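You operate a simulated robot arm through the tools that you are given. There is no shell and no other tool.

You run a simulated robot arm. Do the job below in one go: nothing can be reset, and whatever is moved stays where it is left.

## Task
Empty the wash jug into the slop tin, then pour 100 to 200 ml of cleaner into the wash jug.
Fine: poured from the cleaner jug; grey lid seated on the slop tin, both jugs back, under 8 ml spilt. Set down upright: wash jug, cleaner jug.

Only the result counts: the job must be done as asked and must still hold three seconds after the hand-in. Knocking over, shifting, dropping, spilling or breaking anything else fails it. Lids that push on must go on centred and level and be pressed home; caps that screw on are set level and turned clockwise until they are tight.

## Robot
A 6-joint arm with a two-finger gripper, fixed in place. Base frame: the origin is on the floor under the middle of its stand, x ahead of it, y to its left, z up. Readings come in mm, rad, newtons and seconds.
It reaches about 1637 mm from its shoulder. Its first joint turns from -2.897 to 2.897 rad. Payload 3.43 kg.
The TCP is the grasp point between the finger pads, 20 mm short of the fingertips. In the tool frame z runs along the fingers and y along their closing line. The gripper opens to 190 mm; its body begins 248 mm behind the TCP.
Orientation is told as [roll, pitch, yaw] about the base's x, y, z axes, in that order, counted from this pose: with the fingers straight down and closing along the base's y, the tool's x points along the base's -x, its y along +y and its z along -z.

## Interface
- The arm moves only by the tool move_arm. Its argument "series" is a list of rows, each a list of 3 entries, a list of its own where there are three numbers: the shift along the tool's x, y, z in mm, then the turn, a rotation vector about the tool's x, y, z in degrees, then the gripper command, from -1 (shut) to 1 (fully open), values between in proportion. In form: [[[x, y, z], [rx, ry, rz], gripper], ...]. A call has 1 to 20 rows; each row is the pose to reach, as a shift and turn from the pose commanded when the call began, along the tool's axes at that moment. Rows are played at 5 a second. More than 50 mm and 0.15 rad between two rows, or a gripper value outside its range, and nothing of the call is played. A pose out of reach is approached as far as the arm can. The call stops where the force on the tool passes 40 N (or 10 N more than at its start, if that is more) or the arm is blocked; 0.2 s more then pass. Each finger travels about 45 mm/s and halts on what it meets, pressing with about 45 N; the grip force reading is that of the motor and also rises with nothing between the fingers. The clock runs only during rows and for 0.2 s after the last one: add rows that repeat a pose to give the fingers time. The reply holds the time, the measured pose of the TCP, the force on the tool along the base axes, the opening and the grip force, in the units named above and with some noise, with the torque about the TCP (base axes, N m) and any sound that the robot's microphone picked up.
- Cameras (640 x 400 px; columns grow to the right, rows downward): "scene" is fixed at [410.5, -643.8, 1589.6]; the picture's right is [0.80, -0.60, 0.00], its down [-0.31, -0.41, -0.86] and it looks along [0.51, 0.69, -0.51] (base axes); focal length 340 px, centre (320, 200). "wrist" rides on the gripper at [70, -8, -288] in the tool frame; the picture's right is [0.12, 0.99, 0.00], its down [-0.96, 0.11, -0.25] and it looks along [-0.25, 0.03, 0.97] (tool axes); focal length 261 px, centre (320, 200). There is no depth. A picture from a camera that has moved, and an enlarged one, comes with that camera's place and axes in the base frame and with its lens. The place of the scene camera against the robot may be out by one fixed shift of up to 25 mm in any direction.
- get_image(camera): a new picture of that camera. It takes no simulated time.
- slide_trunk(by): slides the trunk up (or, below 0, down) by that many mm; the arm rides with it, the base frame stays. It gives what a move gives, with no picture.
- close_up(camera, box): a new picture of the part [left, top, right, bottom] of that camera's present view, enlarged. It takes no simulated time.
- hand_in(): hands the job in; it is judged then, once.

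Nothing tells you positions but the pictures and the camera data. Unless the task says otherwise, let go and move clear before handing in.

The tools are called after "Request:" by a JSON object that holds its "name" and its "arguments". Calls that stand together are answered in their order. move_arm: Moves the arm, as the interface text tells. Its arguments: {"type":"object","properties":{"series":{"type":"array","items":{"type":"array"}}},"required":["series"]} The other tools are called the same way: slide_trunk (by) moves the trunk up or down; get_image (camera) takes a picture; close_up (camera, box) takes an enlarged picture of a part of a camera's view; hand_in () hands the job in.

At the start:

```text
time: 0.0
position: [695.3, 192.3, 1222.8]
ee_rot: [0.0, -0.001, -0.001]
force: [-0.7, 1.1, 0.3]
torque: [-0.02, 0.0, -0.01]
finger_gap: 190.2
gripper_force: 0.0
trunk travel left (down, up): [-175.0, 65.0]
```

scene: 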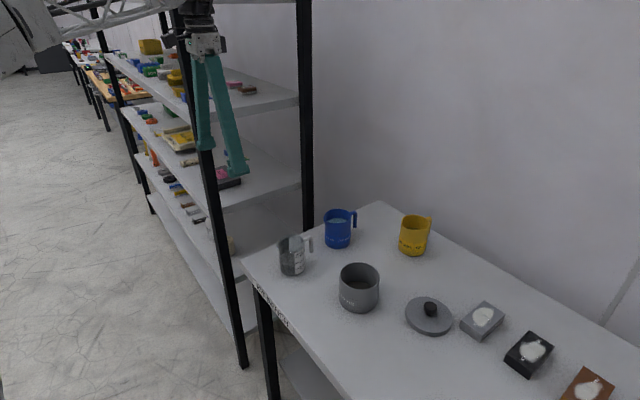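
wrist: 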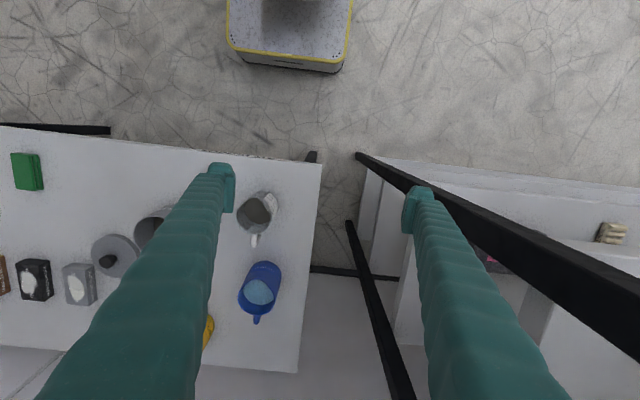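

I see a table with a clear/grey jug, a blue jug, a yellow jug, a grey pot (likely the slop tin) and a grey lid with black knob. I'll take enlarged views to read labels before moving.

Request:
{"name": "close_up", "arguments": {"camera": "scene", "box": [260, 190, 450, 320]}}

Request:
{"name": "close_up", "arguments": {"camera": "scene", "box": [265, 200, 365, 285]}}

Request:
{"name": "close_up", "arguments": {"camera": "scene", "box": [385, 200, 465, 265]}}

Request:
{"name": "close_up", "arguments": {"camera": "scene", "box": [325, 255, 465, 345]}}

Request:
{"name": "close_up", "arguments": {"camera": "wrist", "box": [60, 130, 340, 380]}}

```text
3.08 times, centred on (355, 255) of scene
camera zoom: at [410.5, -643.8, 1589.6], right [0.8, -0.6, 0.0], down [-0.31, -0.41, -0.86], along [0.51, 0.69, -0.51], focal length 1047 px, centre (212, 31)
```

zoom: 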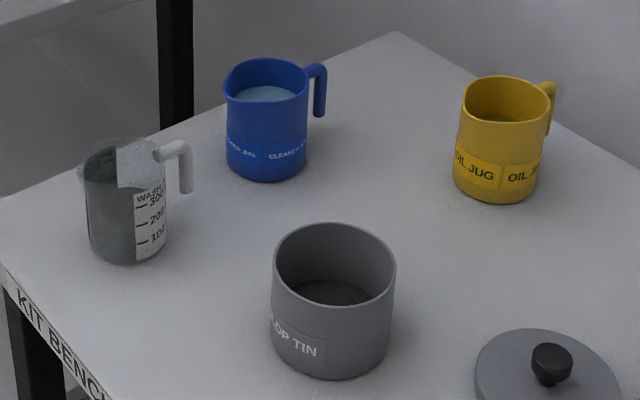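

```text
4.71 times, centred on (315, 242) of scene
camera zoom: at [410.5, -643.8, 1589.6], right [0.8, -0.6, 0.0], down [-0.31, -0.41, -0.86], along [0.51, 0.69, -0.51], focal length 1602 px, centre (344, 0)
```

zoom: 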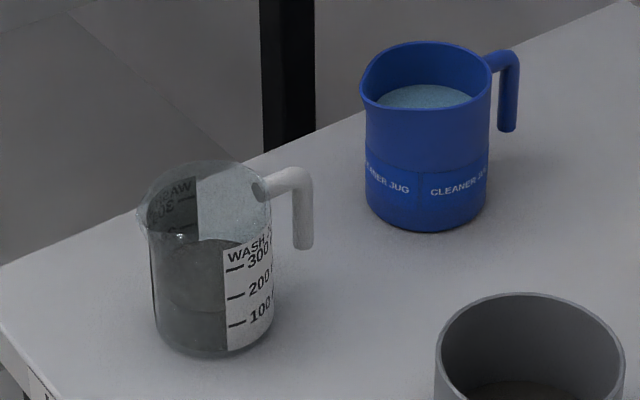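

```text
6.15 times, centred on (425, 232) of scene
camera zoom: at [410.5, -643.8, 1589.6], right [0.8, -0.6, 0.0], down [-0.31, -0.41, -0.86], along [0.51, 0.69, -0.51], focal length 2094 px, centre (-326, 0)
```

zoom: 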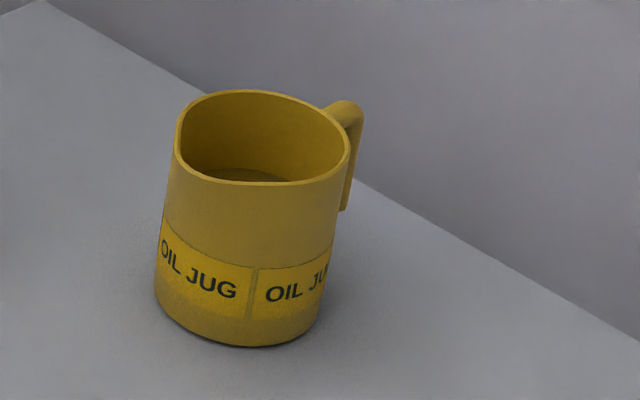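

```text
4.44 times, centred on (395, 300) of scene
camera zoom: at [410.5, -643.8, 1589.6], right [0.8, -0.6, 0.0], down [-0.31, -0.41, -0.86], along [0.51, 0.69, -0.51], focal length 1512 px, centre (-13, -244)
```

zoom: 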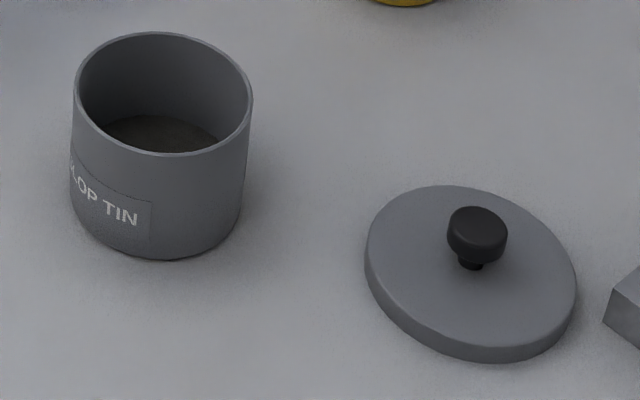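

```text
1.60 times, centred on (200, 255) of wrist
camera zoom: at [624.3, 184.1, 1511.0], right [-0.12, 0.99, 0.0], down [0.96, 0.11, 0.25], along [0.25, 0.03, -0.97], focal length 417 px, centre (512, 112)
```

zoom: 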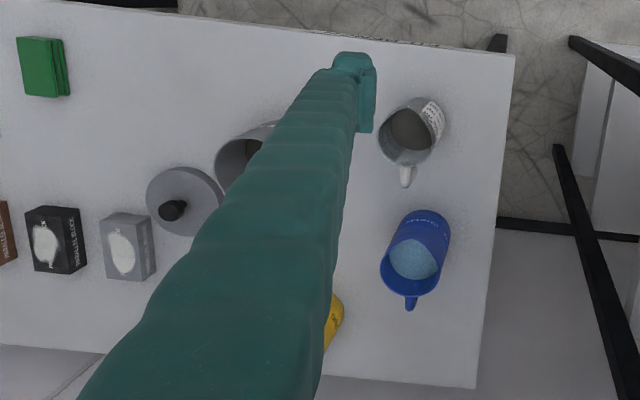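

The wash jug (clear, about 300 ml) sits near (808, 58), the cleaner jug (blue) near (1000, 70), and the slop tin near (890, -160). The lid is near (1000, -320) and the table top is around z≈850. The oil jug (yellow) is a distractor. I'll move the gripper over the table for a clearer wrist view.

Request:
{"name": "move_arm", "arguments": {"series": [[[-20, -32, 0], [0, 0, 0], 1], [[-40, -64, 0], [0, 0, 0], 1], [[-60, -96, 0], [0, 0, 0], 1], [[-80, -128, 0], [0, 0, 0], 1], [[-100, -160, 0], [0, 0, 0], 1], [[-120, -192, 0], [0, 0, 0], 1], [[-140, -224, 0], [0, 0, 0], 1], [[-155, -252, 0], [0, 0, 0], 1], [[-155, -252, 0], [0, 0, 0], 1]]}}

Request:
{"name": "get_image", "arguments": {"camera": "wrist"}}

Request:
{"name": "get_image", "arguments": {"camera": "scene"}}

```text
time: 2.0
position: [847.4, -58.7, 1223.4]
ee_rot: [0.0, 0.0, 0.0]
force: [-0.8, 0.4, -0.9]
torque: [0.01, 0.07, 0.01]
finger_gap: 190.0
gripper_force: 0.1
trunk travel left (down, up): [-175.0, 65.0]
```

```text
taken
camera wrist: at [777.5, -68.3, 1512.1], right [-0.12, 0.99, 0.0], down [0.96, 0.11, 0.25], along [0.25, 0.03, -0.97], focal length 261 px, centre (320, 200)
```

wrist: 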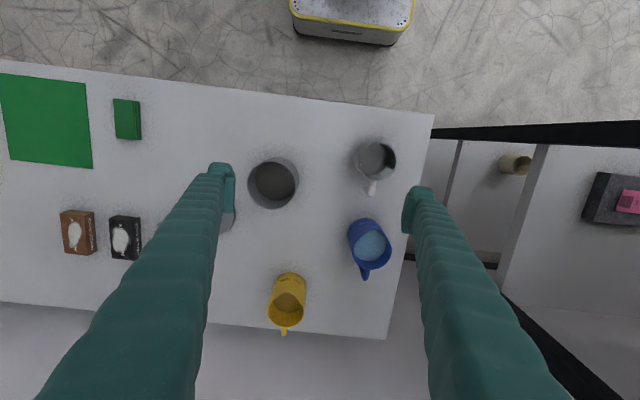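

```text
taken
```

scene: 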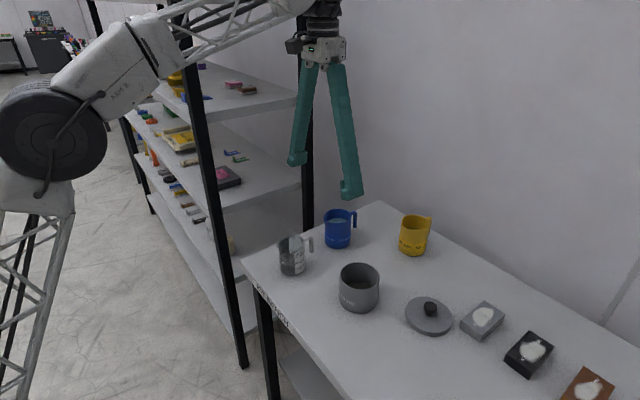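

From here the wrist view shows both jugs and the tin clearly. I'll enlarge it to measure positions precisely.

Request:
{"name": "close_up", "arguments": {"camera": "wrist", "box": [330, 130, 430, 192]}}

Request:
{"name": "close_up", "arguments": {"camera": "wrist", "box": [330, 205, 430, 290]}}

Request:
{"name": "close_up", "arguments": {"camera": "wrist", "box": [220, 140, 330, 230]}}

```text
6.40 times, centred on (380, 161) of wrist
camera zoom: at [777.5, -68.3, 1512.1], right [-0.12, 0.99, 0.0], down [0.96, 0.11, 0.25], along [0.25, 0.03, -0.97], focal length 1668 px, centre (-64, 450)
```

zoom: 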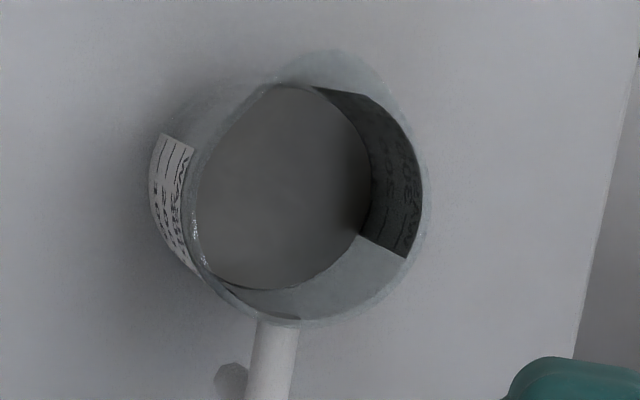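

```text
4.71 times, centred on (380, 248) of wrist
camera zoom: at [777.5, -68.3, 1512.1], right [-0.12, 0.99, 0.0], down [0.96, 0.11, 0.25], along [0.25, 0.03, -0.97], focal length 1227 px, centre (38, -24)
```

zoom: 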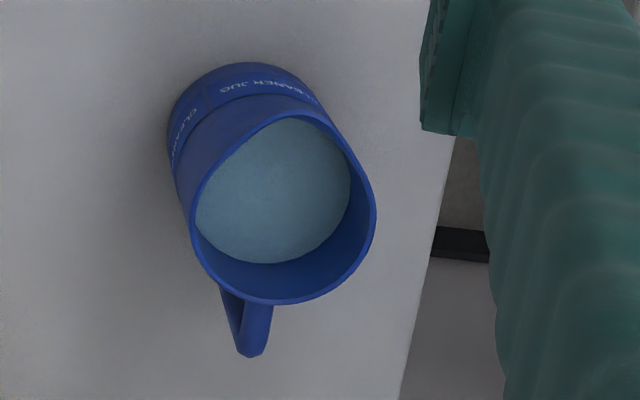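

```text
4.44 times, centred on (275, 185) of wrist
camera zoom: at [777.5, -68.3, 1512.1], right [-0.12, 0.99, 0.0], down [0.96, 0.11, 0.25], along [0.25, 0.03, -0.97], focal length 1158 px, centre (520, 267)
```

zoom: 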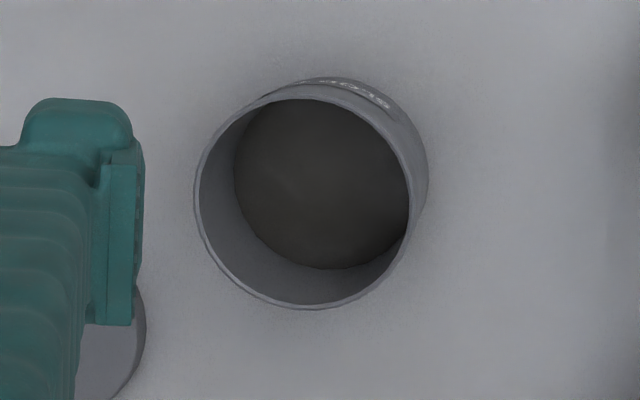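

Jug rims come out at z≈970: wash jug (820, 58), cleaner jug (1015, 79). The tin is at (901, -161) with its rim near z≈947. Both spouts point towards the robot (-x) and both handles away from it. I'll rehearse the pour motion with an empty gripper to check reach, starting with the fingers tilted 30° back towards the robot.

Request:
{"name": "move_arm", "arguments": {"series": [[[-20, -17, 29], [0, 5, 0], 0.4], [[-40, -34, 58], [0, 10, 0], 0.4], [[-60, -50, 88], [0, 15, 0], 0.4], [[-80, -67, 117], [0, 20, 0], 0.4], [[-100, -84, 146], [0, 25, 0], 0.4], [[-119.5, -101, 175], [0, 30, 0], 0.4], [[-119.5, -101, 175], [0, 30, 0], 0.4]]}}

Request:
{"name": "get_image", "arguments": {"camera": "scene"}}

Request:
{"name": "get_image", "arguments": {"camera": "wrist"}}

```text
time: 3.6
position: [882.0, -150.1, 964.4]
ee_rot: [-0.01, 0.469, -0.001]
force: [0.2, -0.3, 0.5]
torque: [-0.01, -0.02, 0.0]
finger_gap: 133.3
gripper_force: 0.0
out of reach, approached as far as the arm can: row 2, 3, 4, 5, 6, 7
trunk travel left (down, up): [-175.0, 65.0]
```

```text
taken
```

scene: 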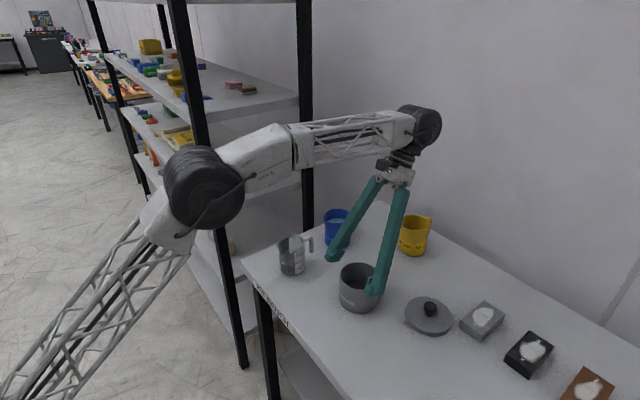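

```text
taken
camera wrist: at [948.4, -155.9, 1253.5], right [-0.11, 0.99, 0.04], down [0.97, 0.12, -0.21], along [-0.22, 0.02, -0.98], focal length 261 px, centre (320, 200)
```

wrist: 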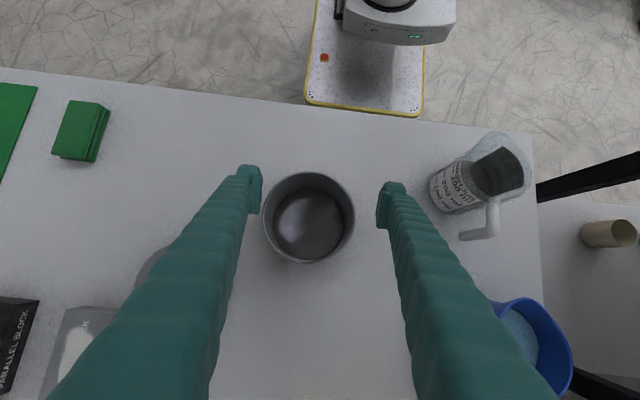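

That target was partly out of reach: the arm is near full extension and stopped at about (882, -150, 964). Nothing was touched. I'll raise the trunk, which lifts the gripper straight up from the tin and gives more reach at height.

Request:
{"name": "slide_trunk", "arguments": {"by": 65}}

Request:
{"name": "close_up", "arguments": {"camera": "scene", "box": [260, 190, 450, 320]}}

```text
time: 4.6
position: [880.9, -151.0, 1028.2]
ee_rot: [-0.009, 0.468, 0.0]
force: [0.1, -0.1, 0.1]
torque: [-0.01, 0.03, 0.0]
finger_gap: 132.8
gripper_force: 0.1
trunk travel left (down, up): [-240.0, 0.0]
```

```text
3.08 times, centred on (355, 255) of scene
camera zoom: at [410.5, -643.8, 1589.6], right [0.8, -0.6, 0.0], down [-0.31, -0.41, -0.86], along [0.51, 0.69, -0.51], focal length 1047 px, centre (212, 31)
```

zoom: 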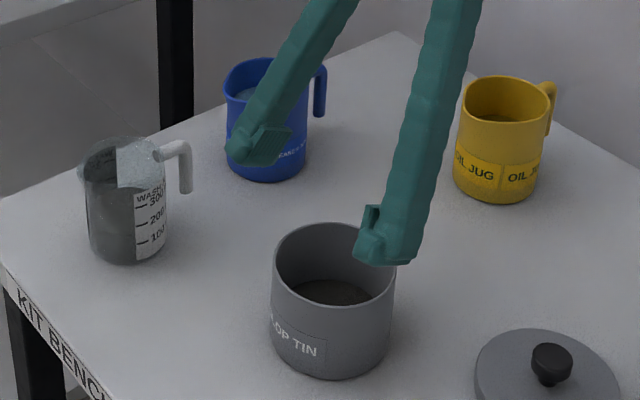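

The tin is undisturbed. I'll send a zero move to check what the commanded pose is now.

Request:
{"name": "move_arm", "arguments": {"series": [[[0, 0, 0], [0, 0, 0], 0.4]]}}

```text
time: 5.0
position: [880.3, -149.9, 1030.6]
ee_rot: [-0.009, 0.468, 0.001]
force: [0.3, -0.4, 0.1]
torque: [0.01, 0.01, -0.02]
finger_gap: 132.8
gripper_force: 0.1
trunk travel left (down, up): [-240.0, 0.0]
```

The commanded pose is now the reached one: about (881, -150, 1029), pitch 27°. I'll keep this pitch and move over the wash jug to check alignment.

Request:
{"name": "move_arm", "arguments": {"series": [[[11, 35, 0], [-0.1, 0, 0], 0.4], [[23, 70, 0], [-0.2, 0, -0.1], 0.4], [[34, 104, 0], [-0.3, 0, -0.1], 0.4], [[45, 139, 0], [-0.4, 0, -0.2], 0.4], [[57, 174, 0], [-0.47, 0, -0.24], 0.4], [[68, 208, 0], [-0.47, 0, -0.24], 0.4], [[68, 208, 0], [-0.47, 0, -0.24], 0.4]]}}

Request:
{"name": "get_image", "arguments": {"camera": "wrist"}}

Request:
{"name": "get_image", "arguments": {"camera": "scene"}}

```text
time: 6.6
position: [821.0, 58.1, 1060.1]
ee_rot: [0.0, 0.468, 0.006]
force: [-0.1, 0.7, 1.0]
torque: [-0.02, -0.01, 0.01]
finger_gap: 132.9
gripper_force: 0.0
trunk travel left (down, up): [-240.0, 0.0]
```

```text
taken
camera wrist: at [887.7, 49.4, 1349.8], right [-0.11, 0.99, 0.05], down [0.97, 0.12, -0.21], along [-0.22, 0.03, -0.98], focal length 261 px, centre (320, 200)
```

wrist: 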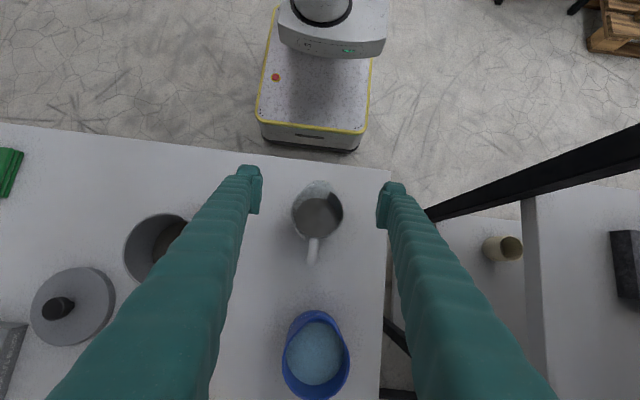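

```text
taken
```

scene: 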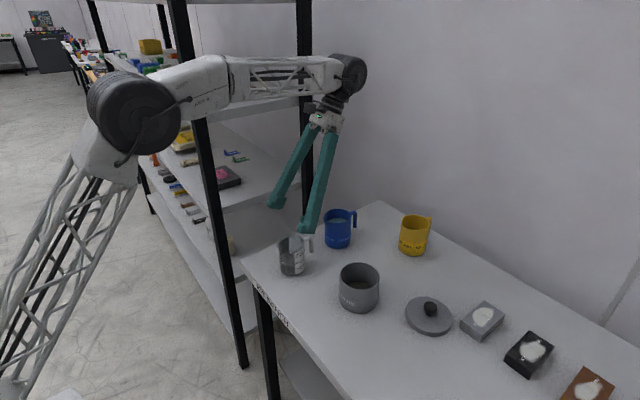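

Request:
{"name": "close_up", "arguments": {"camera": "wrist", "box": [270, 170, 366, 230]}}

Request:
{"name": "close_up", "arguments": {"camera": "wrist", "box": [250, 290, 390, 400]}}

Request:
{"name": "close_up", "arguments": {"camera": "wrist", "box": [10, 200, 210, 350]}}

Request:
{"name": "close_up", "arguments": {"camera": "scene", "box": [260, 190, 360, 290]}}

```text
6.67 times, centred on (318, 200) of wrist
camera zoom: at [887.7, 49.4, 1349.8], right [-0.11, 0.99, 0.05], down [0.97, 0.12, -0.21], along [-0.22, 0.03, -0.98], focal length 1738 px, centre (333, 200)
```

zoom: 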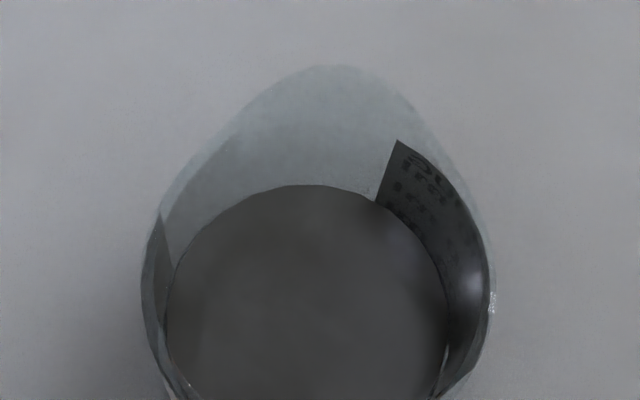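

```text
3.64 times, centred on (320, 345) of wrist
camera zoom: at [887.7, 49.4, 1349.8], right [-0.11, 0.99, 0.05], down [0.97, 0.12, -0.21], along [-0.22, 0.03, -0.98], focal length 948 px, centre (320, -327)
```

zoom: 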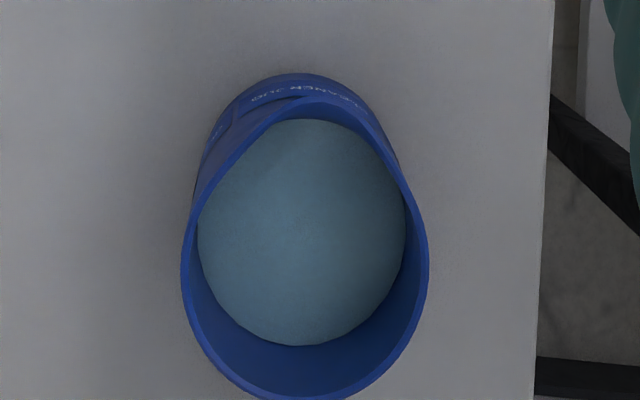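

```text
2.67 times, centred on (110, 275) of wrist
camera zoom: at [887.7, 49.4, 1349.8], right [-0.11, 0.99, 0.05], down [0.97, 0.12, -0.21], along [-0.22, 0.03, -0.98], focal length 695 px, centre (880, 0)
```

zoom: 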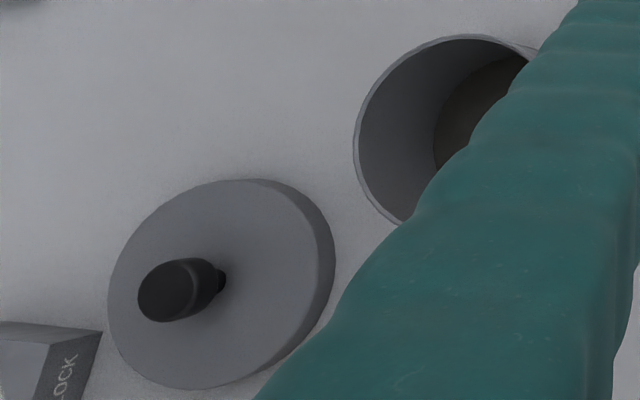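

```text
4.00 times, centred on (310, 240) of scene
camera zoom: at [410.5, -643.8, 1589.6], right [0.8, -0.6, 0.0], down [-0.31, -0.41, -0.86], along [0.51, 0.69, -0.51], focal length 1361 px, centre (360, 40)
```

zoom: 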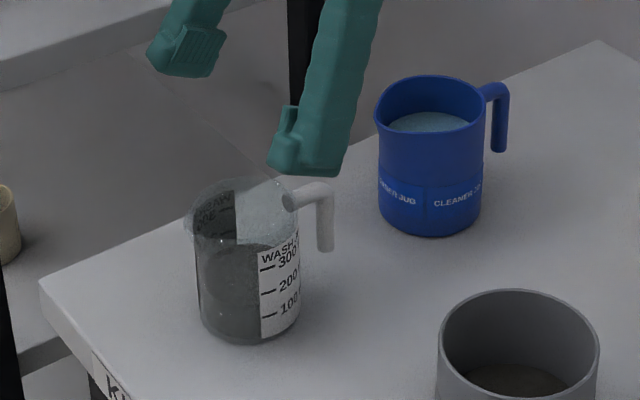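

The gripper is over the wash jug at about (821, 59), and the jug holds roughly 200 ml. I'll descend around its body to grip height (z≈910).

Request:
{"name": "move_arm", "arguments": {"series": [[[-13.5, 1, 26.8], [0, 0, 0], 0.4], [[-27, 1, 53.6], [0, 0, 0], 0.4], [[-40.6, 1, 80.4], [0, 0, 0], 0.4], [[-54, 1, 107.2], [0, 0, 0], 0.4], [[-67.7, 1, 134], [0, 0, 0], 0.4], [[-67.7, 1, 134], [0, 0, 0], 0.4]]}}

Request:
{"name": "get_image", "arguments": {"camera": "wrist"}}

Request:
{"name": "close_up", "arguments": {"camera": "scene", "box": [250, 180, 370, 290]}}

```text
time: 8.0
position: [818.9, 59.3, 909.0]
ee_rot: [0.0, 0.468, 0.003]
force: [0.3, -0.7, 1.2]
torque: [-0.02, 0.03, 0.0]
finger_gap: 133.2
gripper_force: 0.1
trunk travel left (down, up): [-240.0, 0.0]
```

```text
taken
camera wrist: at [887.1, 50.8, 1198.7], right [-0.11, 0.99, 0.05], down [0.97, 0.12, -0.21], along [-0.22, 0.03, -0.98], focal length 261 px, centre (320, 200)
```

wrist: 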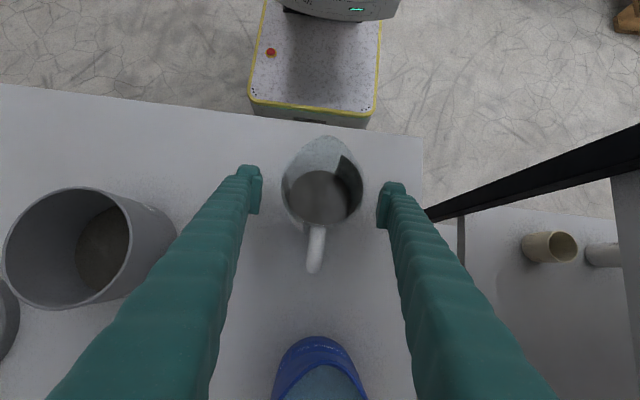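

```text
3.64 times, centred on (310, 235) of scene
camera zoom: at [410.5, -643.8, 1589.6], right [0.8, -0.6, 0.0], down [-0.31, -0.41, -0.86], along [0.51, 0.69, -0.51], focal length 1238 px, centre (356, 73)
```

zoom: 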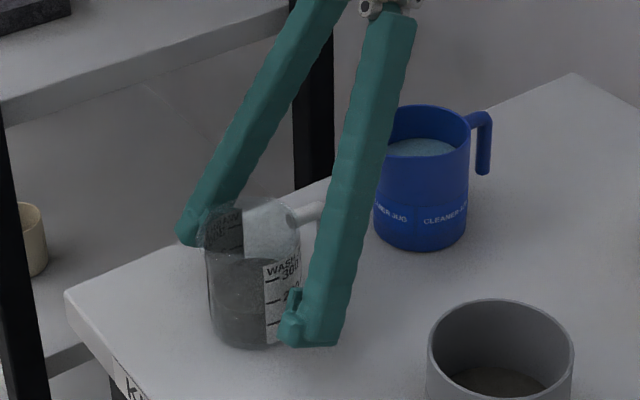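

Well centred around the wash jug. I'll close the gripper.

Request:
{"name": "move_arm", "arguments": {"series": [[[0, 0, 0], [0, 0, 0], -1], [[0, 0, 0], [0, 0, 0], -1], [[0, 0, 0], [0, 0, 0], -1], [[0, 0, 0], [0, 0, 0], -1], [[0, 0, 0], [0, 0, 0], -1], [[0, 0, 0], [0, 0, 0], -1], [[0, 0, 0], [0, 0, 0], -1]]}}

Request:
{"name": "get_image", "arguments": {"camera": "wrist"}}

Request:
{"name": "close_up", "arguments": {"camera": "scene", "box": [250, 180, 370, 290]}}

```text
time: 9.6
position: [819.5, 59.8, 909.6]
ee_rot: [-0.002, 0.467, 0.005]
force: [0.8, 0.0, -0.2]
torque: [-0.01, -0.02, 0.03]
finger_gap: 82.5
gripper_force: 45.3
trunk travel left (down, up): [-240.0, 0.0]
```

```text
taken
camera wrist: at [887.0, 50.9, 1199.2], right [-0.11, 0.99, 0.05], down [0.97, 0.12, -0.21], along [-0.22, 0.03, -0.98], focal length 261 px, centre (320, 200)
```

wrist: 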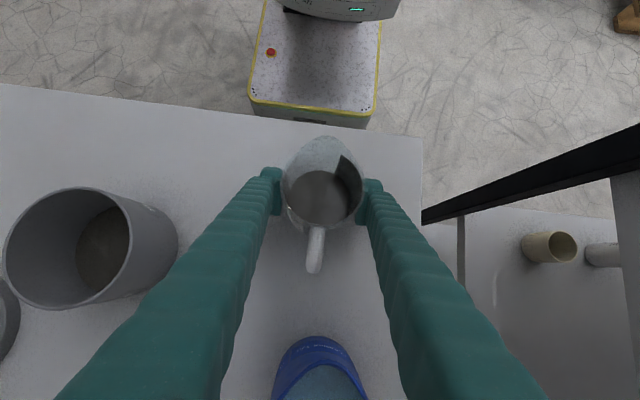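

```text
3.64 times, centred on (310, 235) of scene
camera zoom: at [410.5, -643.8, 1589.6], right [0.8, -0.6, 0.0], down [-0.31, -0.41, -0.86], along [0.51, 0.69, -0.51], focal length 1238 px, centre (356, 73)
```

zoom: 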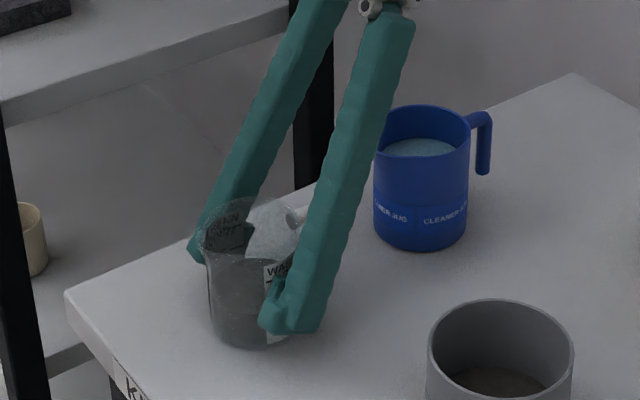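

The jug is gripped with a 82.5 mm gap. I'll lift it gently straight up and check the weight and hold.

Request:
{"name": "move_arm", "arguments": {"series": [[[3.4, 0, -6.7], [0, 0, 0], -1], [[9, 0, -17.9], [0, 0, 0], -1], [[18, 0, -35.7], [0, 0, 0], -1], [[27.1, 0, -53.6], [0, 0, 0], -1], [[36, 0, -71.4], [0, 0, 0], -1], [[45, 0, -89], [0, 0, 0], -1], [[54.6, 0, -108], [0, 0, 0], -1], [[54.6, 0, -108], [0, 0, 0], -1], [[54.6, 0, -108], [0, 0, 0], -1]]}}

Request:
{"name": "get_image", "arguments": {"camera": "wrist"}}

Request:
{"name": "get_image", "arguments": {"camera": "scene"}}

```text
time: 11.6
position: [820.4, 58.2, 1029.8]
ee_rot: [0.0, 0.469, 0.002]
force: [-0.4, -1.0, -1.9]
torque: [0.01, -0.03, -0.01]
finger_gap: 79.0
gripper_force: 44.9
trunk travel left (down, up): [-240.0, 0.0]
```

```text
taken
camera wrist: at [887.4, 50.2, 1319.6], right [-0.11, 0.99, 0.05], down [0.97, 0.12, -0.21], along [-0.22, 0.03, -0.98], focal length 261 px, centre (320, 200)
```

wrist: 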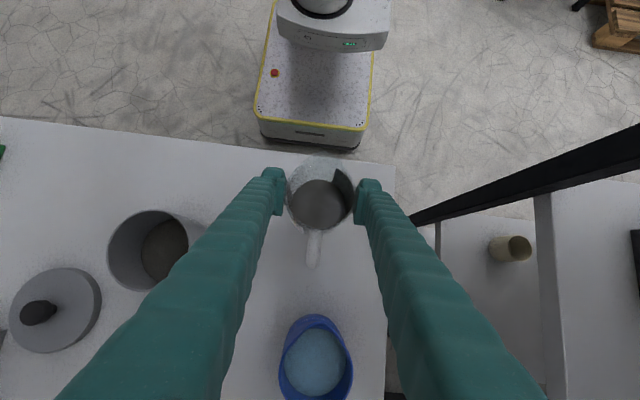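

```text
taken
```

scene: 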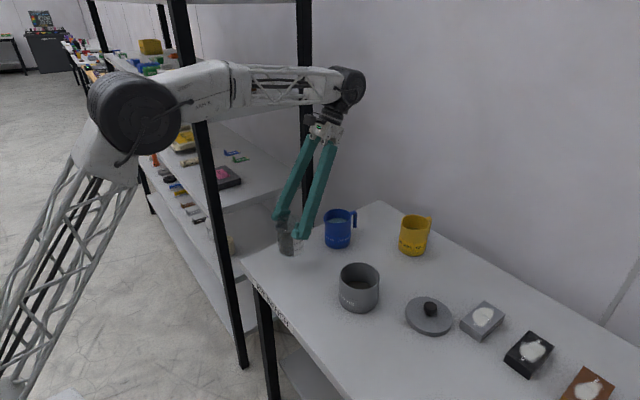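

The finger gap fell from 82.5 to 79 and the jug looks lower between the fingers, so it may have slipped. I'll look closely before moving.

Request:
{"name": "close_up", "arguments": {"camera": "scene", "box": [250, 180, 350, 280]}}

Request:
{"name": "close_up", "arguments": {"camera": "wrist", "box": [250, 130, 390, 280]}}

```text
4.00 times, centred on (300, 230) of scene
camera zoom: at [410.5, -643.8, 1589.6], right [0.8, -0.6, 0.0], down [-0.31, -0.41, -0.86], along [0.51, 0.69, -0.51], focal length 1361 px, centre (400, 80)
```

zoom: 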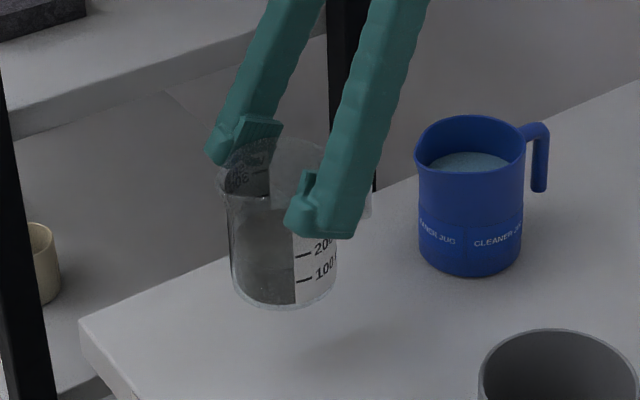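

```text
2.67 times, centred on (320, 205) of wrist
camera zoom: at [887.4, 50.2, 1319.6], right [-0.11, 0.99, 0.05], down [0.97, 0.12, -0.21], along [-0.22, 0.03, -0.98], focal length 695 px, centre (320, 187)
```

zoom: 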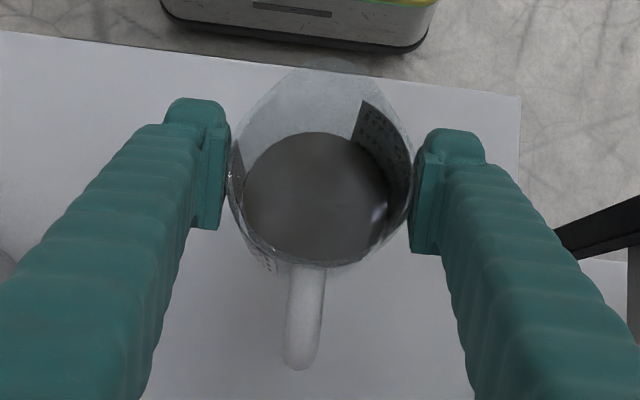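

The jug has slid down about 55 mm in the grip and is now held near its rim. I'll lower it back towards the table straight away, at the same x and y, before it slips further.

Request:
{"name": "move_arm", "arguments": {"series": [[[-13.5, 0, 26.8], [0, 0, 0], -1], [[-24.8, 0, 49.1], [0, 0, 0], -1], [[-29.3, 0, 58], [0, 0, 0], -1]]}}

Request:
{"name": "close_up", "arguments": {"camera": "scene", "box": [250, 180, 350, 280]}}

Request:
{"name": "close_up", "arguments": {"camera": "wrist", "box": [250, 130, 390, 280]}}

```text
time: 12.4
position: [817.9, 58.6, 963.6]
ee_rot: [0.001, 0.468, 0.004]
force: [-0.3, 0.2, -2.3]
torque: [-0.03, 0.0, -0.01]
finger_gap: 78.8
gripper_force: 45.1
trunk travel left (down, up): [-240.0, 0.0]
```

```text
4.00 times, centred on (300, 230) of scene
camera zoom: at [410.5, -643.8, 1589.6], right [0.8, -0.6, 0.0], down [-0.31, -0.41, -0.86], along [0.51, 0.69, -0.51], focal length 1361 px, centre (400, 80)
```

zoom: 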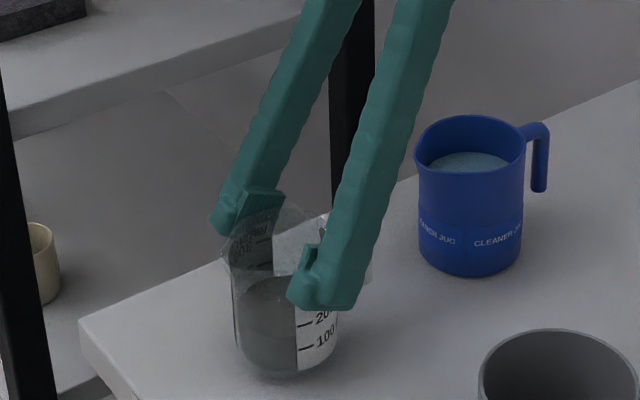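

```text
2.67 times, centred on (320, 205) of wrist
camera zoom: at [886.4, 50.7, 1254.0], right [-0.11, 0.99, 0.05], down [0.97, 0.12, -0.21], along [-0.22, 0.03, -0.98], focal length 695 px, centre (320, 187)
```

zoom: 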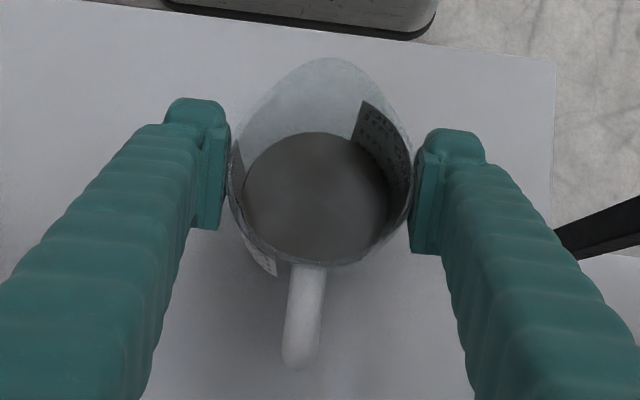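

The view between fingers and jug is unchanged since the lift, so it isn't slipping now and the base is about at the table. I'll lower slowly a bit more, watching the force, to make sure the jug is standing.

Request:
{"name": "move_arm", "arguments": {"series": [[[-1.8, 0, 3.6], [0, 0, 0], -1], [[-3.6, 0, 7.1], [0, 0, 0], -1], [[-5.4, 0, 10.7], [0, 0, 0], -1]]}}

Request:
{"name": "close_up", "arguments": {"camera": "wrist", "box": [250, 130, 390, 280]}}

Request:
{"name": "close_up", "arguments": {"camera": "scene", "box": [260, 200, 340, 280]}}

```text
time: 13.2
position: [818.6, 59.9, 954.7]
ee_rot: [0.0, 0.463, 0.002]
force: [3.7, 1.6, 21.8]
torque: [-0.66, -0.03, 0.09]
finger_gap: 79.1
gripper_force: 45.0
trunk travel left (down, up): [-240.0, 0.0]
```

```text
2.67 times, centred on (320, 205) of wrist
camera zoom: at [885.9, 51.0, 1244.8], right [-0.11, 0.99, 0.05], down [0.97, 0.12, -0.21], along [-0.21, 0.03, -0.98], focal length 695 px, centre (320, 187)
```

zoom: 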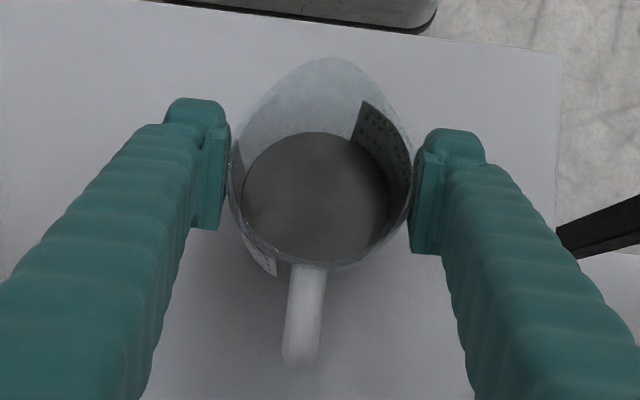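

```text
5.00 times, centred on (300, 240) of scene
camera zoom: at [410.5, -643.8, 1589.6], right [0.8, -0.6, 0.0], down [-0.31, -0.41, -0.86], along [0.51, 0.69, -0.51], focal length 1702 px, centre (420, 0)
```

zoom: 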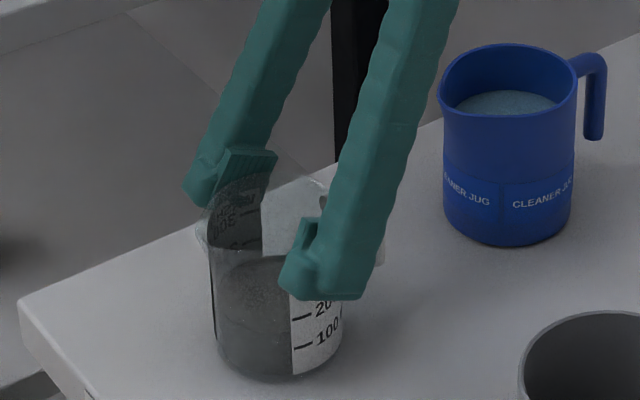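

Useful: it now holds against 22 N of push without slipping. So the first slip was the inward-sloping fingers pinching the rim when I gripped too low. The jug is standing on the table. I'll relieve the press, then release.

Request:
{"name": "move_arm", "arguments": {"series": [[[0.9, 0, -1.8], [0, 0, 0], -1], [[0.9, 0, -1.8], [0, 0, 0], -1]]}}

```text
time: 13.8
position: [819.4, 58.9, 955.3]
ee_rot: [0.0, 0.466, 0.001]
force: [4.5, 0.3, 11.7]
torque: [-0.42, -0.34, 0.18]
finger_gap: 78.8
gripper_force: 45.2
trunk travel left (down, up): [-240.0, 0.0]
```

Request:
{"name": "move_arm", "arguments": {"series": [[[0.8, 0, -1.6], [0, 0, 0], -1], [[0.8, 0, -1.6], [0, 0, 0], -1]]}}

```text
time: 14.4
position: [818.9, 60.0, 956.2]
ee_rot: [0.0, 0.467, 0.004]
force: [-0.2, 0.7, -2.1]
torque: [-0.01, 0.03, 0.01]
finger_gap: 78.9
gripper_force: 44.9
trunk travel left (down, up): [-240.0, 0.0]
```

Request:
{"name": "move_arm", "arguments": {"series": [[[-0.3, 0, 0.7], [0, 0, 0], -1], [[-0.3, 0, 0.7], [0, 0, 0], -0.1], [[-0.3, 0, 0.7], [0, 0, 0], -0.1], [[-0.3, 0, 0.7], [0, 0, 0], 0.3], [[-0.3, 0, 0.7], [0, 0, 0], 0.3], [[-0.3, 0, 0.7], [0, 0, 0], 0.3]]}}

Request:
{"name": "close_up", "arguments": {"camera": "wrist", "box": [240, 120, 400, 270]}}

Request:
{"name": "close_up", "arguments": {"camera": "scene", "box": [260, 200, 340, 280]}}

```text
time: 15.8
position: [818.5, 58.9, 955.8]
ee_rot: [0.001, 0.468, 0.003]
force: [0.6, -0.2, 0.0]
torque: [-0.04, -0.02, -0.01]
finger_gap: 123.2
gripper_force: 0.1
trunk travel left (down, up): [-240.0, 0.0]
```

```text
2.67 times, centred on (320, 195) of wrist
camera zoom: at [887.0, 50.9, 1245.3], right [-0.11, 0.99, 0.05], down [0.97, 0.12, -0.21], along [-0.22, 0.03, -0.98], focal length 695 px, centre (320, 213)
```

zoom: 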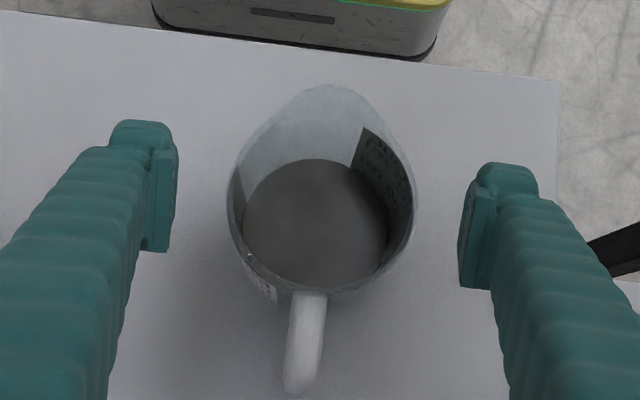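

```text
5.00 times, centred on (300, 240) of scene
camera zoom: at [410.5, -643.8, 1589.6], right [0.8, -0.6, 0.0], down [-0.31, -0.41, -0.86], along [0.51, 0.69, -0.51], focal length 1702 px, centre (420, 0)
```

zoom: 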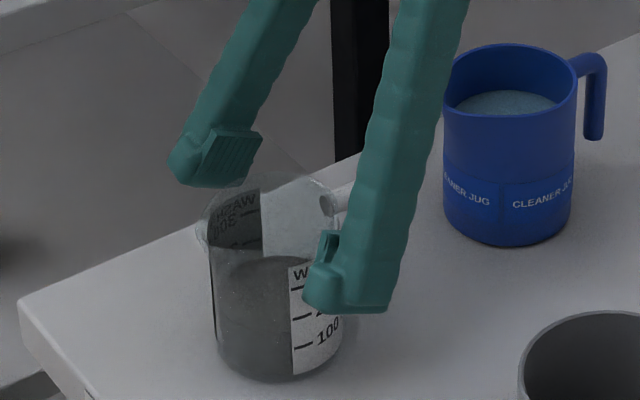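

The jug is standing unharmed at its place. I'll test a grip about 30 mm below the rim and lift it only 12 mm slowly, so any slip is harmless.

Request:
{"name": "move_arm", "arguments": {"series": [[[-4.5, 0.5, 6.6], [0, 0, 0], 0.3], [[-8.9, 0.5, 13.2], [0, 0, 0], 0.3], [[-8.9, 0.5, 13.2], [0, 0, 0], -1], [[-8.9, 0.5, 13.2], [0, 0, 0], -1], [[-8.9, 0.5, 13.2], [0, 0, 0], -1], [[-8.9, 0.5, 13.2], [0, 0, 0], -1], [[-8.9, 0.5, 13.2], [0, 0, 0], -1], [[-8.9, 0.5, 13.2], [0, 0, 0], -1], [[-8.9, 0.5, 13.2], [0, 0, 0], -1]]}}

Request:
{"name": "close_up", "arguments": {"camera": "wrist", "box": [250, 130, 390, 280]}}

Request:
{"name": "close_up", "arguments": {"camera": "scene", "box": [260, 200, 340, 280]}}

```text
time: 17.8
position: [820.3, 59.1, 939.1]
ee_rot: [0.001, 0.467, 0.003]
force: [-0.6, -0.4, 0.4]
torque: [0.03, -0.01, 0.02]
finger_gap: 81.2
gripper_force: 45.1
trunk travel left (down, up): [-240.0, 0.0]
```

```text
2.67 times, centred on (320, 205) of wrist
camera zoom: at [888.9, 51.3, 1229.4], right [-0.11, 0.99, 0.05], down [0.97, 0.12, -0.21], along [-0.22, 0.03, -0.98], focal length 695 px, centre (320, 187)
```

zoom: 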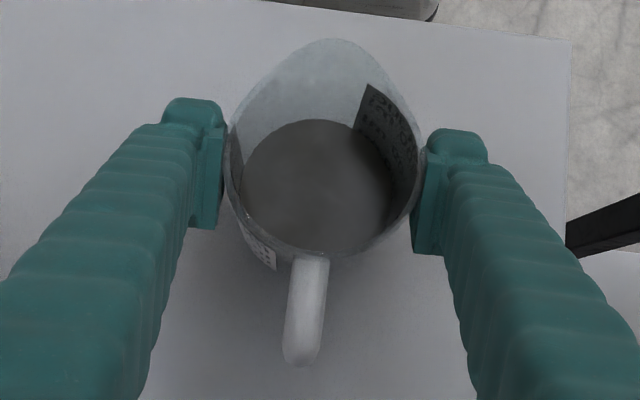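

```text
5.00 times, centred on (300, 240) of scene
camera zoom: at [410.5, -643.8, 1589.6], right [0.8, -0.6, 0.0], down [-0.31, -0.41, -0.86], along [0.51, 0.69, -0.51], focal length 1702 px, centre (420, 0)
```

zoom: 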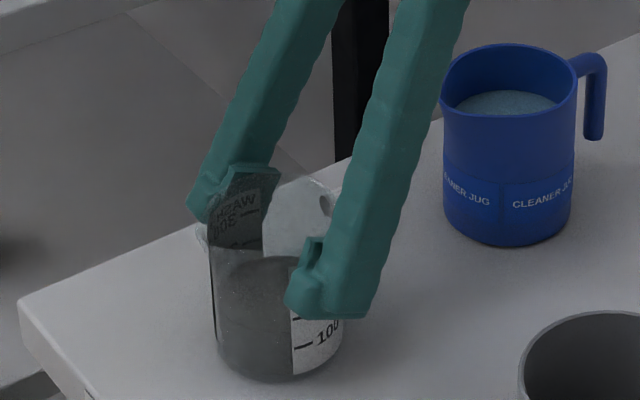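

Gap is 81.2 here. Now a slow 12 mm test lift to see whether it slips.

Request:
{"name": "move_arm", "arguments": {"series": [[[0.9, 0, -1.8], [0, 0, 0], -1], [[1.8, 0, -3.6], [0, 0, 0], -1], [[2.7, 0, -5.4], [0, 0, 0], -1], [[3.6, 0, -7.1], [0, 0, 0], -1], [[4.5, 0, -8.9], [0, 0, 0], -1], [[5.4, 0, -10.7], [0, 0, 0], -1], [[5.4, 0, -10.7], [0, 0, 0], -1], [[5.4, 0, -10.7], [0, 0, 0], -1]]}}

Request:
{"name": "close_up", "arguments": {"camera": "wrist", "box": [250, 130, 390, 280]}}

Request:
{"name": "close_up", "arguments": {"camera": "scene", "box": [260, 200, 340, 280]}}

```text
time: 19.6
position: [820.2, 59.4, 950.9]
ee_rot: [0.002, 0.467, 0.004]
force: [0.0, -0.2, -2.1]
torque: [-0.01, 0.01, -0.02]
finger_gap: 81.0
gripper_force: 45.2
trunk travel left (down, up): [-240.0, 0.0]
```

```text
2.67 times, centred on (320, 205) of wrist
camera zoom: at [887.9, 51.1, 1241.6], right [-0.11, 0.99, 0.05], down [0.97, 0.12, -0.21], along [-0.22, 0.03, -0.98], focal length 695 px, centre (320, 187)
```

zoom: 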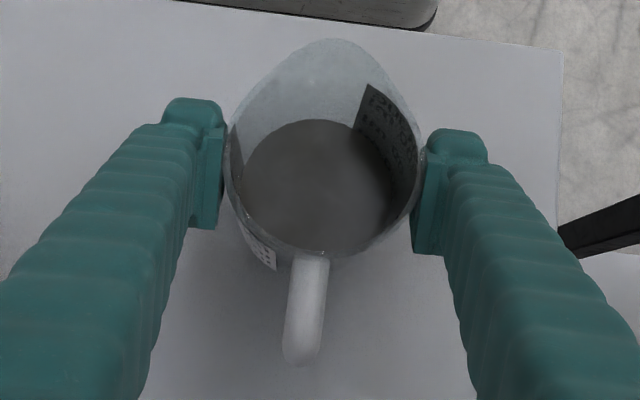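

```text
5.00 times, centred on (300, 240) of scene
camera zoom: at [410.5, -643.8, 1589.6], right [0.8, -0.6, 0.0], down [-0.31, -0.41, -0.86], along [0.51, 0.69, -0.51], focal length 1702 px, centre (420, 0)
```

zoom: 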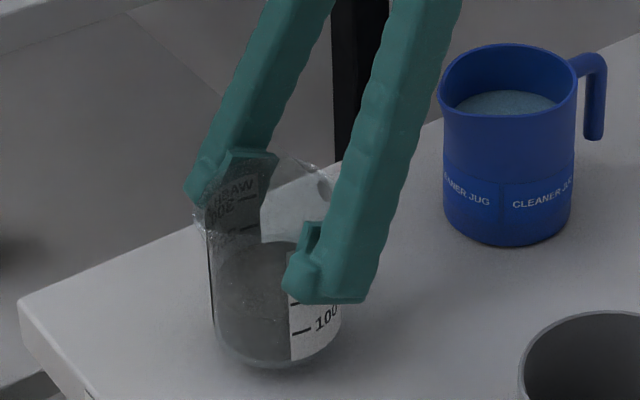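

It lifted 12 mm cleanly with no slip, so this grip is good. I'll carry the jug to the far side (+x) of the slop tin, tilting gradually to 38°, which is below the pouring angle.

Request:
{"name": "move_arm", "arguments": {"series": [[[8.6, 0, -17], [0, 0, 0], -1], [[19.8, 0, -39.3], [0, 0, 0], -1], [[21.7, -7, -60.8], [0, -4, 0], -1], [[11, -23, -77.4], [0, -8, 0], -1], [[-11.3, -44, -88.6], [0, -12, 0], -1], [[-33.7, -64, -99.9], [0, -16, 0], -1], [[-56, -81, -111.1], [0, -20, 0], -1], [[-78.3, -97, -122.4], [0, -24, 0], -1], [[-96.2, -114, -131.4], [0, -27, 0], -1], [[-109.6, -134, -138.1], [0, -30, 0], -1], [[-115.3, -159, -137.7], [0, -32, 0], -1], [[-115.3, -184, -133.2], [0, -34, 0], -1], [[-114.5, -204, -128.3], [0, -36, 0], -1], [[-113.6, -220, -123.4], [0, -38, 0], -1], [[-113.6, -220, -123.4], [0, -38, 0], -1]]}}

Request:
{"name": "get_image", "arguments": {"camera": "wrist"}}

Request:
{"name": "get_image", "arguments": {"camera": "scene"}}

Request:
{"name": "close_up", "arguments": {"camera": "scene", "box": [310, 180, 450, 320]}}

```text
time: 22.8
position: [979.1, -159.8, 1010.4]
ee_rot: [-0.001, -0.198, 0.006]
force: [-0.6, 0.0, -2.7]
torque: [0.04, 0.07, 0.01]
finger_gap: 81.2
gripper_force: 44.8
trunk travel left (down, up): [-240.0, 0.0]
```

```text
taken
camera wrist: at [854.7, -168.8, 1280.0], right [-0.12, 0.99, -0.02], down [0.89, 0.12, 0.43], along [0.43, 0.03, -0.9], focal length 261 px, centre (320, 200)
```

wrist: 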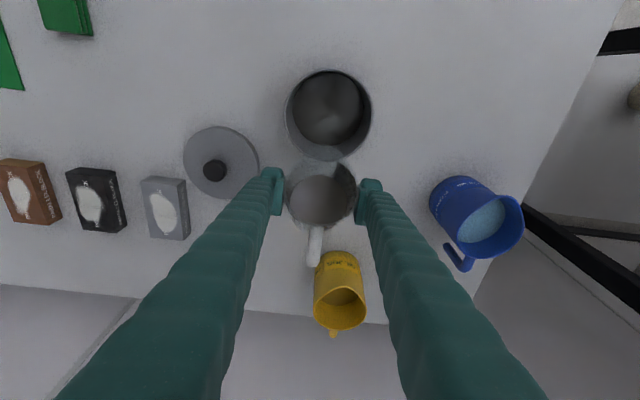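

```text
taken
```

scene: 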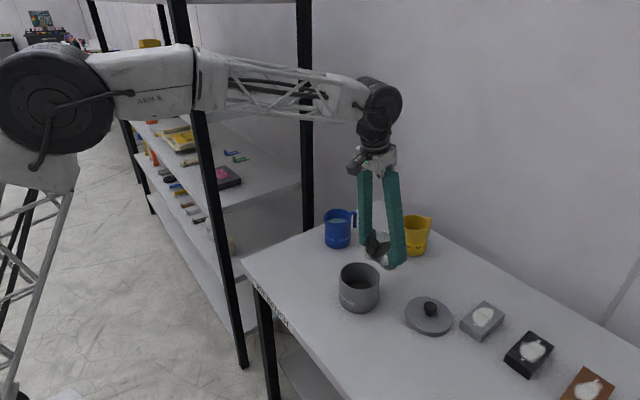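

```text
2.86 times, centred on (380, 250) of scene
camera zoom: at [410.5, -643.8, 1589.6], right [0.8, -0.6, 0.0], down [-0.31, -0.41, -0.86], along [0.51, 0.69, -0.51], focal length 972 px, centre (149, 57)
```

zoom: 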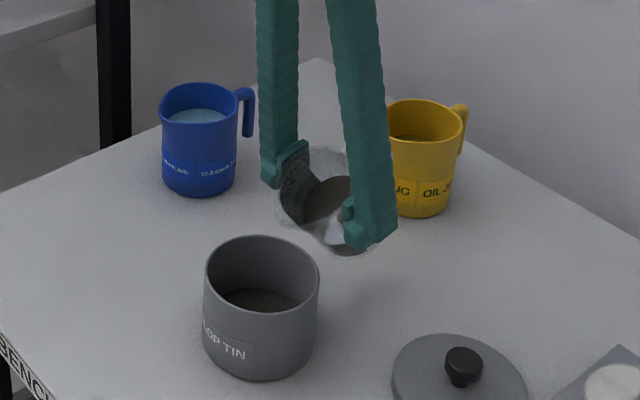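

Request:
{"name": "close_up", "arguments": {"camera": "wrist", "box": [250, 60, 400, 260]}}

Request:
{"name": "close_up", "arguments": {"camera": "scene", "box": [325, 210, 425, 310]}}

```text
2.00 times, centred on (325, 160) of wrist
camera zoom: at [854.7, -168.8, 1280.0], right [-0.12, 0.99, -0.02], down [0.89, 0.12, 0.43], along [0.43, 0.03, -0.9], focal length 521 px, centre (310, 280)
```

zoom: 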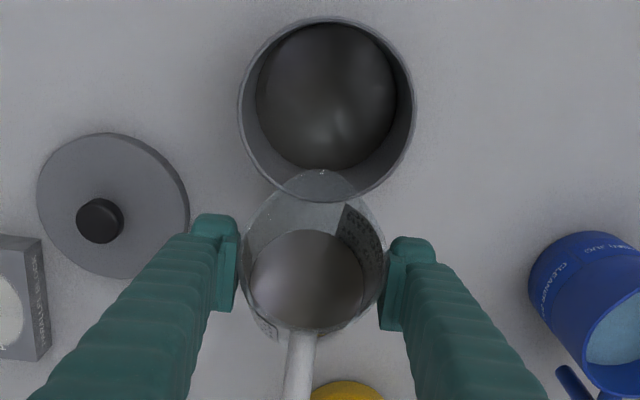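

```text
4.00 times, centred on (375, 260) of scene
camera zoom: at [410.5, -643.8, 1589.6], right [0.8, -0.6, 0.0], down [-0.31, -0.41, -0.86], along [0.51, 0.69, -0.51], focal length 1361 px, centre (100, -40)
```

zoom: 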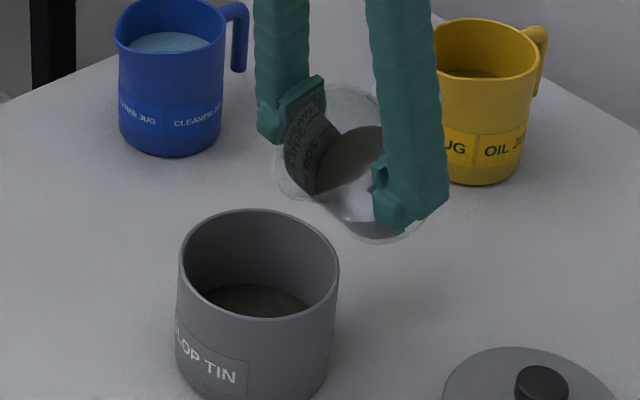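

The spout tip is over the tin opening at about (922, -162), with the tin centred at (901, -161). I'll tilt on slowly to 58° with the spout held in place and check whether it starts flowing.

Request:
{"name": "move_arm", "arguments": {"series": [[[2.4, -1, -0.9], [0, -3.9, 0], -1], [[2.5, -1, -5], [0, -7.9, 0], -1], [[2.9, -1, -9], [0, -11.9, 0], -1], [[3.2, -1, -11.1], [0, -13.9, 0], -1], [[3.5, -1, -13.2], [0, -15.9, 0], -1], [[4, -1, -15.1], [0, -17.9, 0], -1], [[4.4, -1, -17], [0, -19.9, 0], -1], [[4.4, -1, -17], [0, -19.9, 0], -1]]}}

Request:
{"name": "close_up", "arguments": {"camera": "wrist", "box": [240, 40, 400, 240]}}

Request:
{"name": "close_up", "arguments": {"camera": "scene", "box": [325, 210, 425, 310]}}

```text
time: 24.6
position: [969.8, -160.8, 1026.4]
ee_rot: [0.001, -0.542, 0.005]
force: [-1.3, 0.2, -2.0]
torque: [0.01, 0.1, 0.0]
finger_gap: 81.0
gripper_force: 44.6
trunk travel left (down, up): [-240.0, 0.0]
```

```text
2.00 times, centred on (320, 140) of wrist
camera zoom: at [762.6, -169.9, 1237.0], right [-0.11, 0.99, -0.06], down [0.69, 0.12, 0.71], along [0.71, 0.03, -0.7], focal length 521 px, centre (320, 320)
```

zoom: 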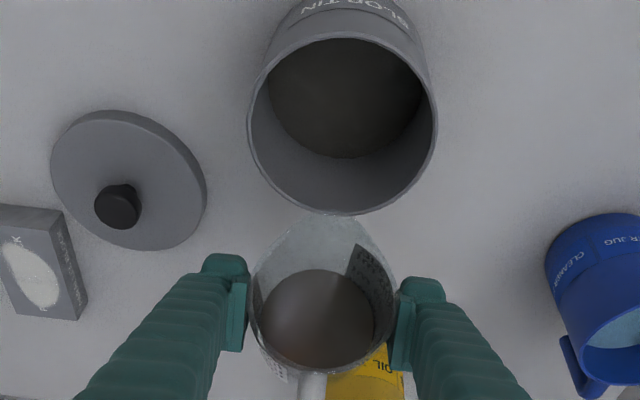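

```text
4.00 times, centred on (375, 260) of scene
camera zoom: at [410.5, -643.8, 1589.6], right [0.8, -0.6, 0.0], down [-0.31, -0.41, -0.86], along [0.51, 0.69, -0.51], focal length 1361 px, centre (100, -40)
```

zoom: 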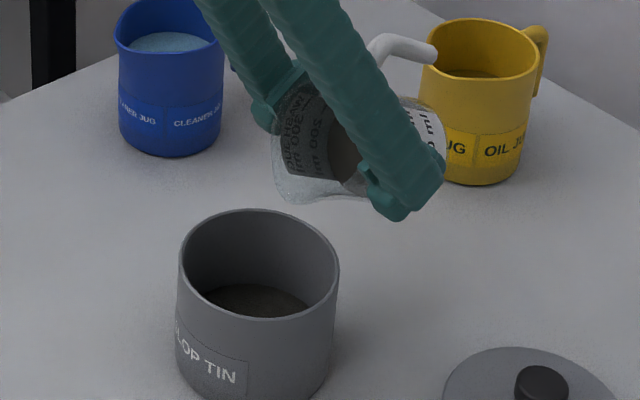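

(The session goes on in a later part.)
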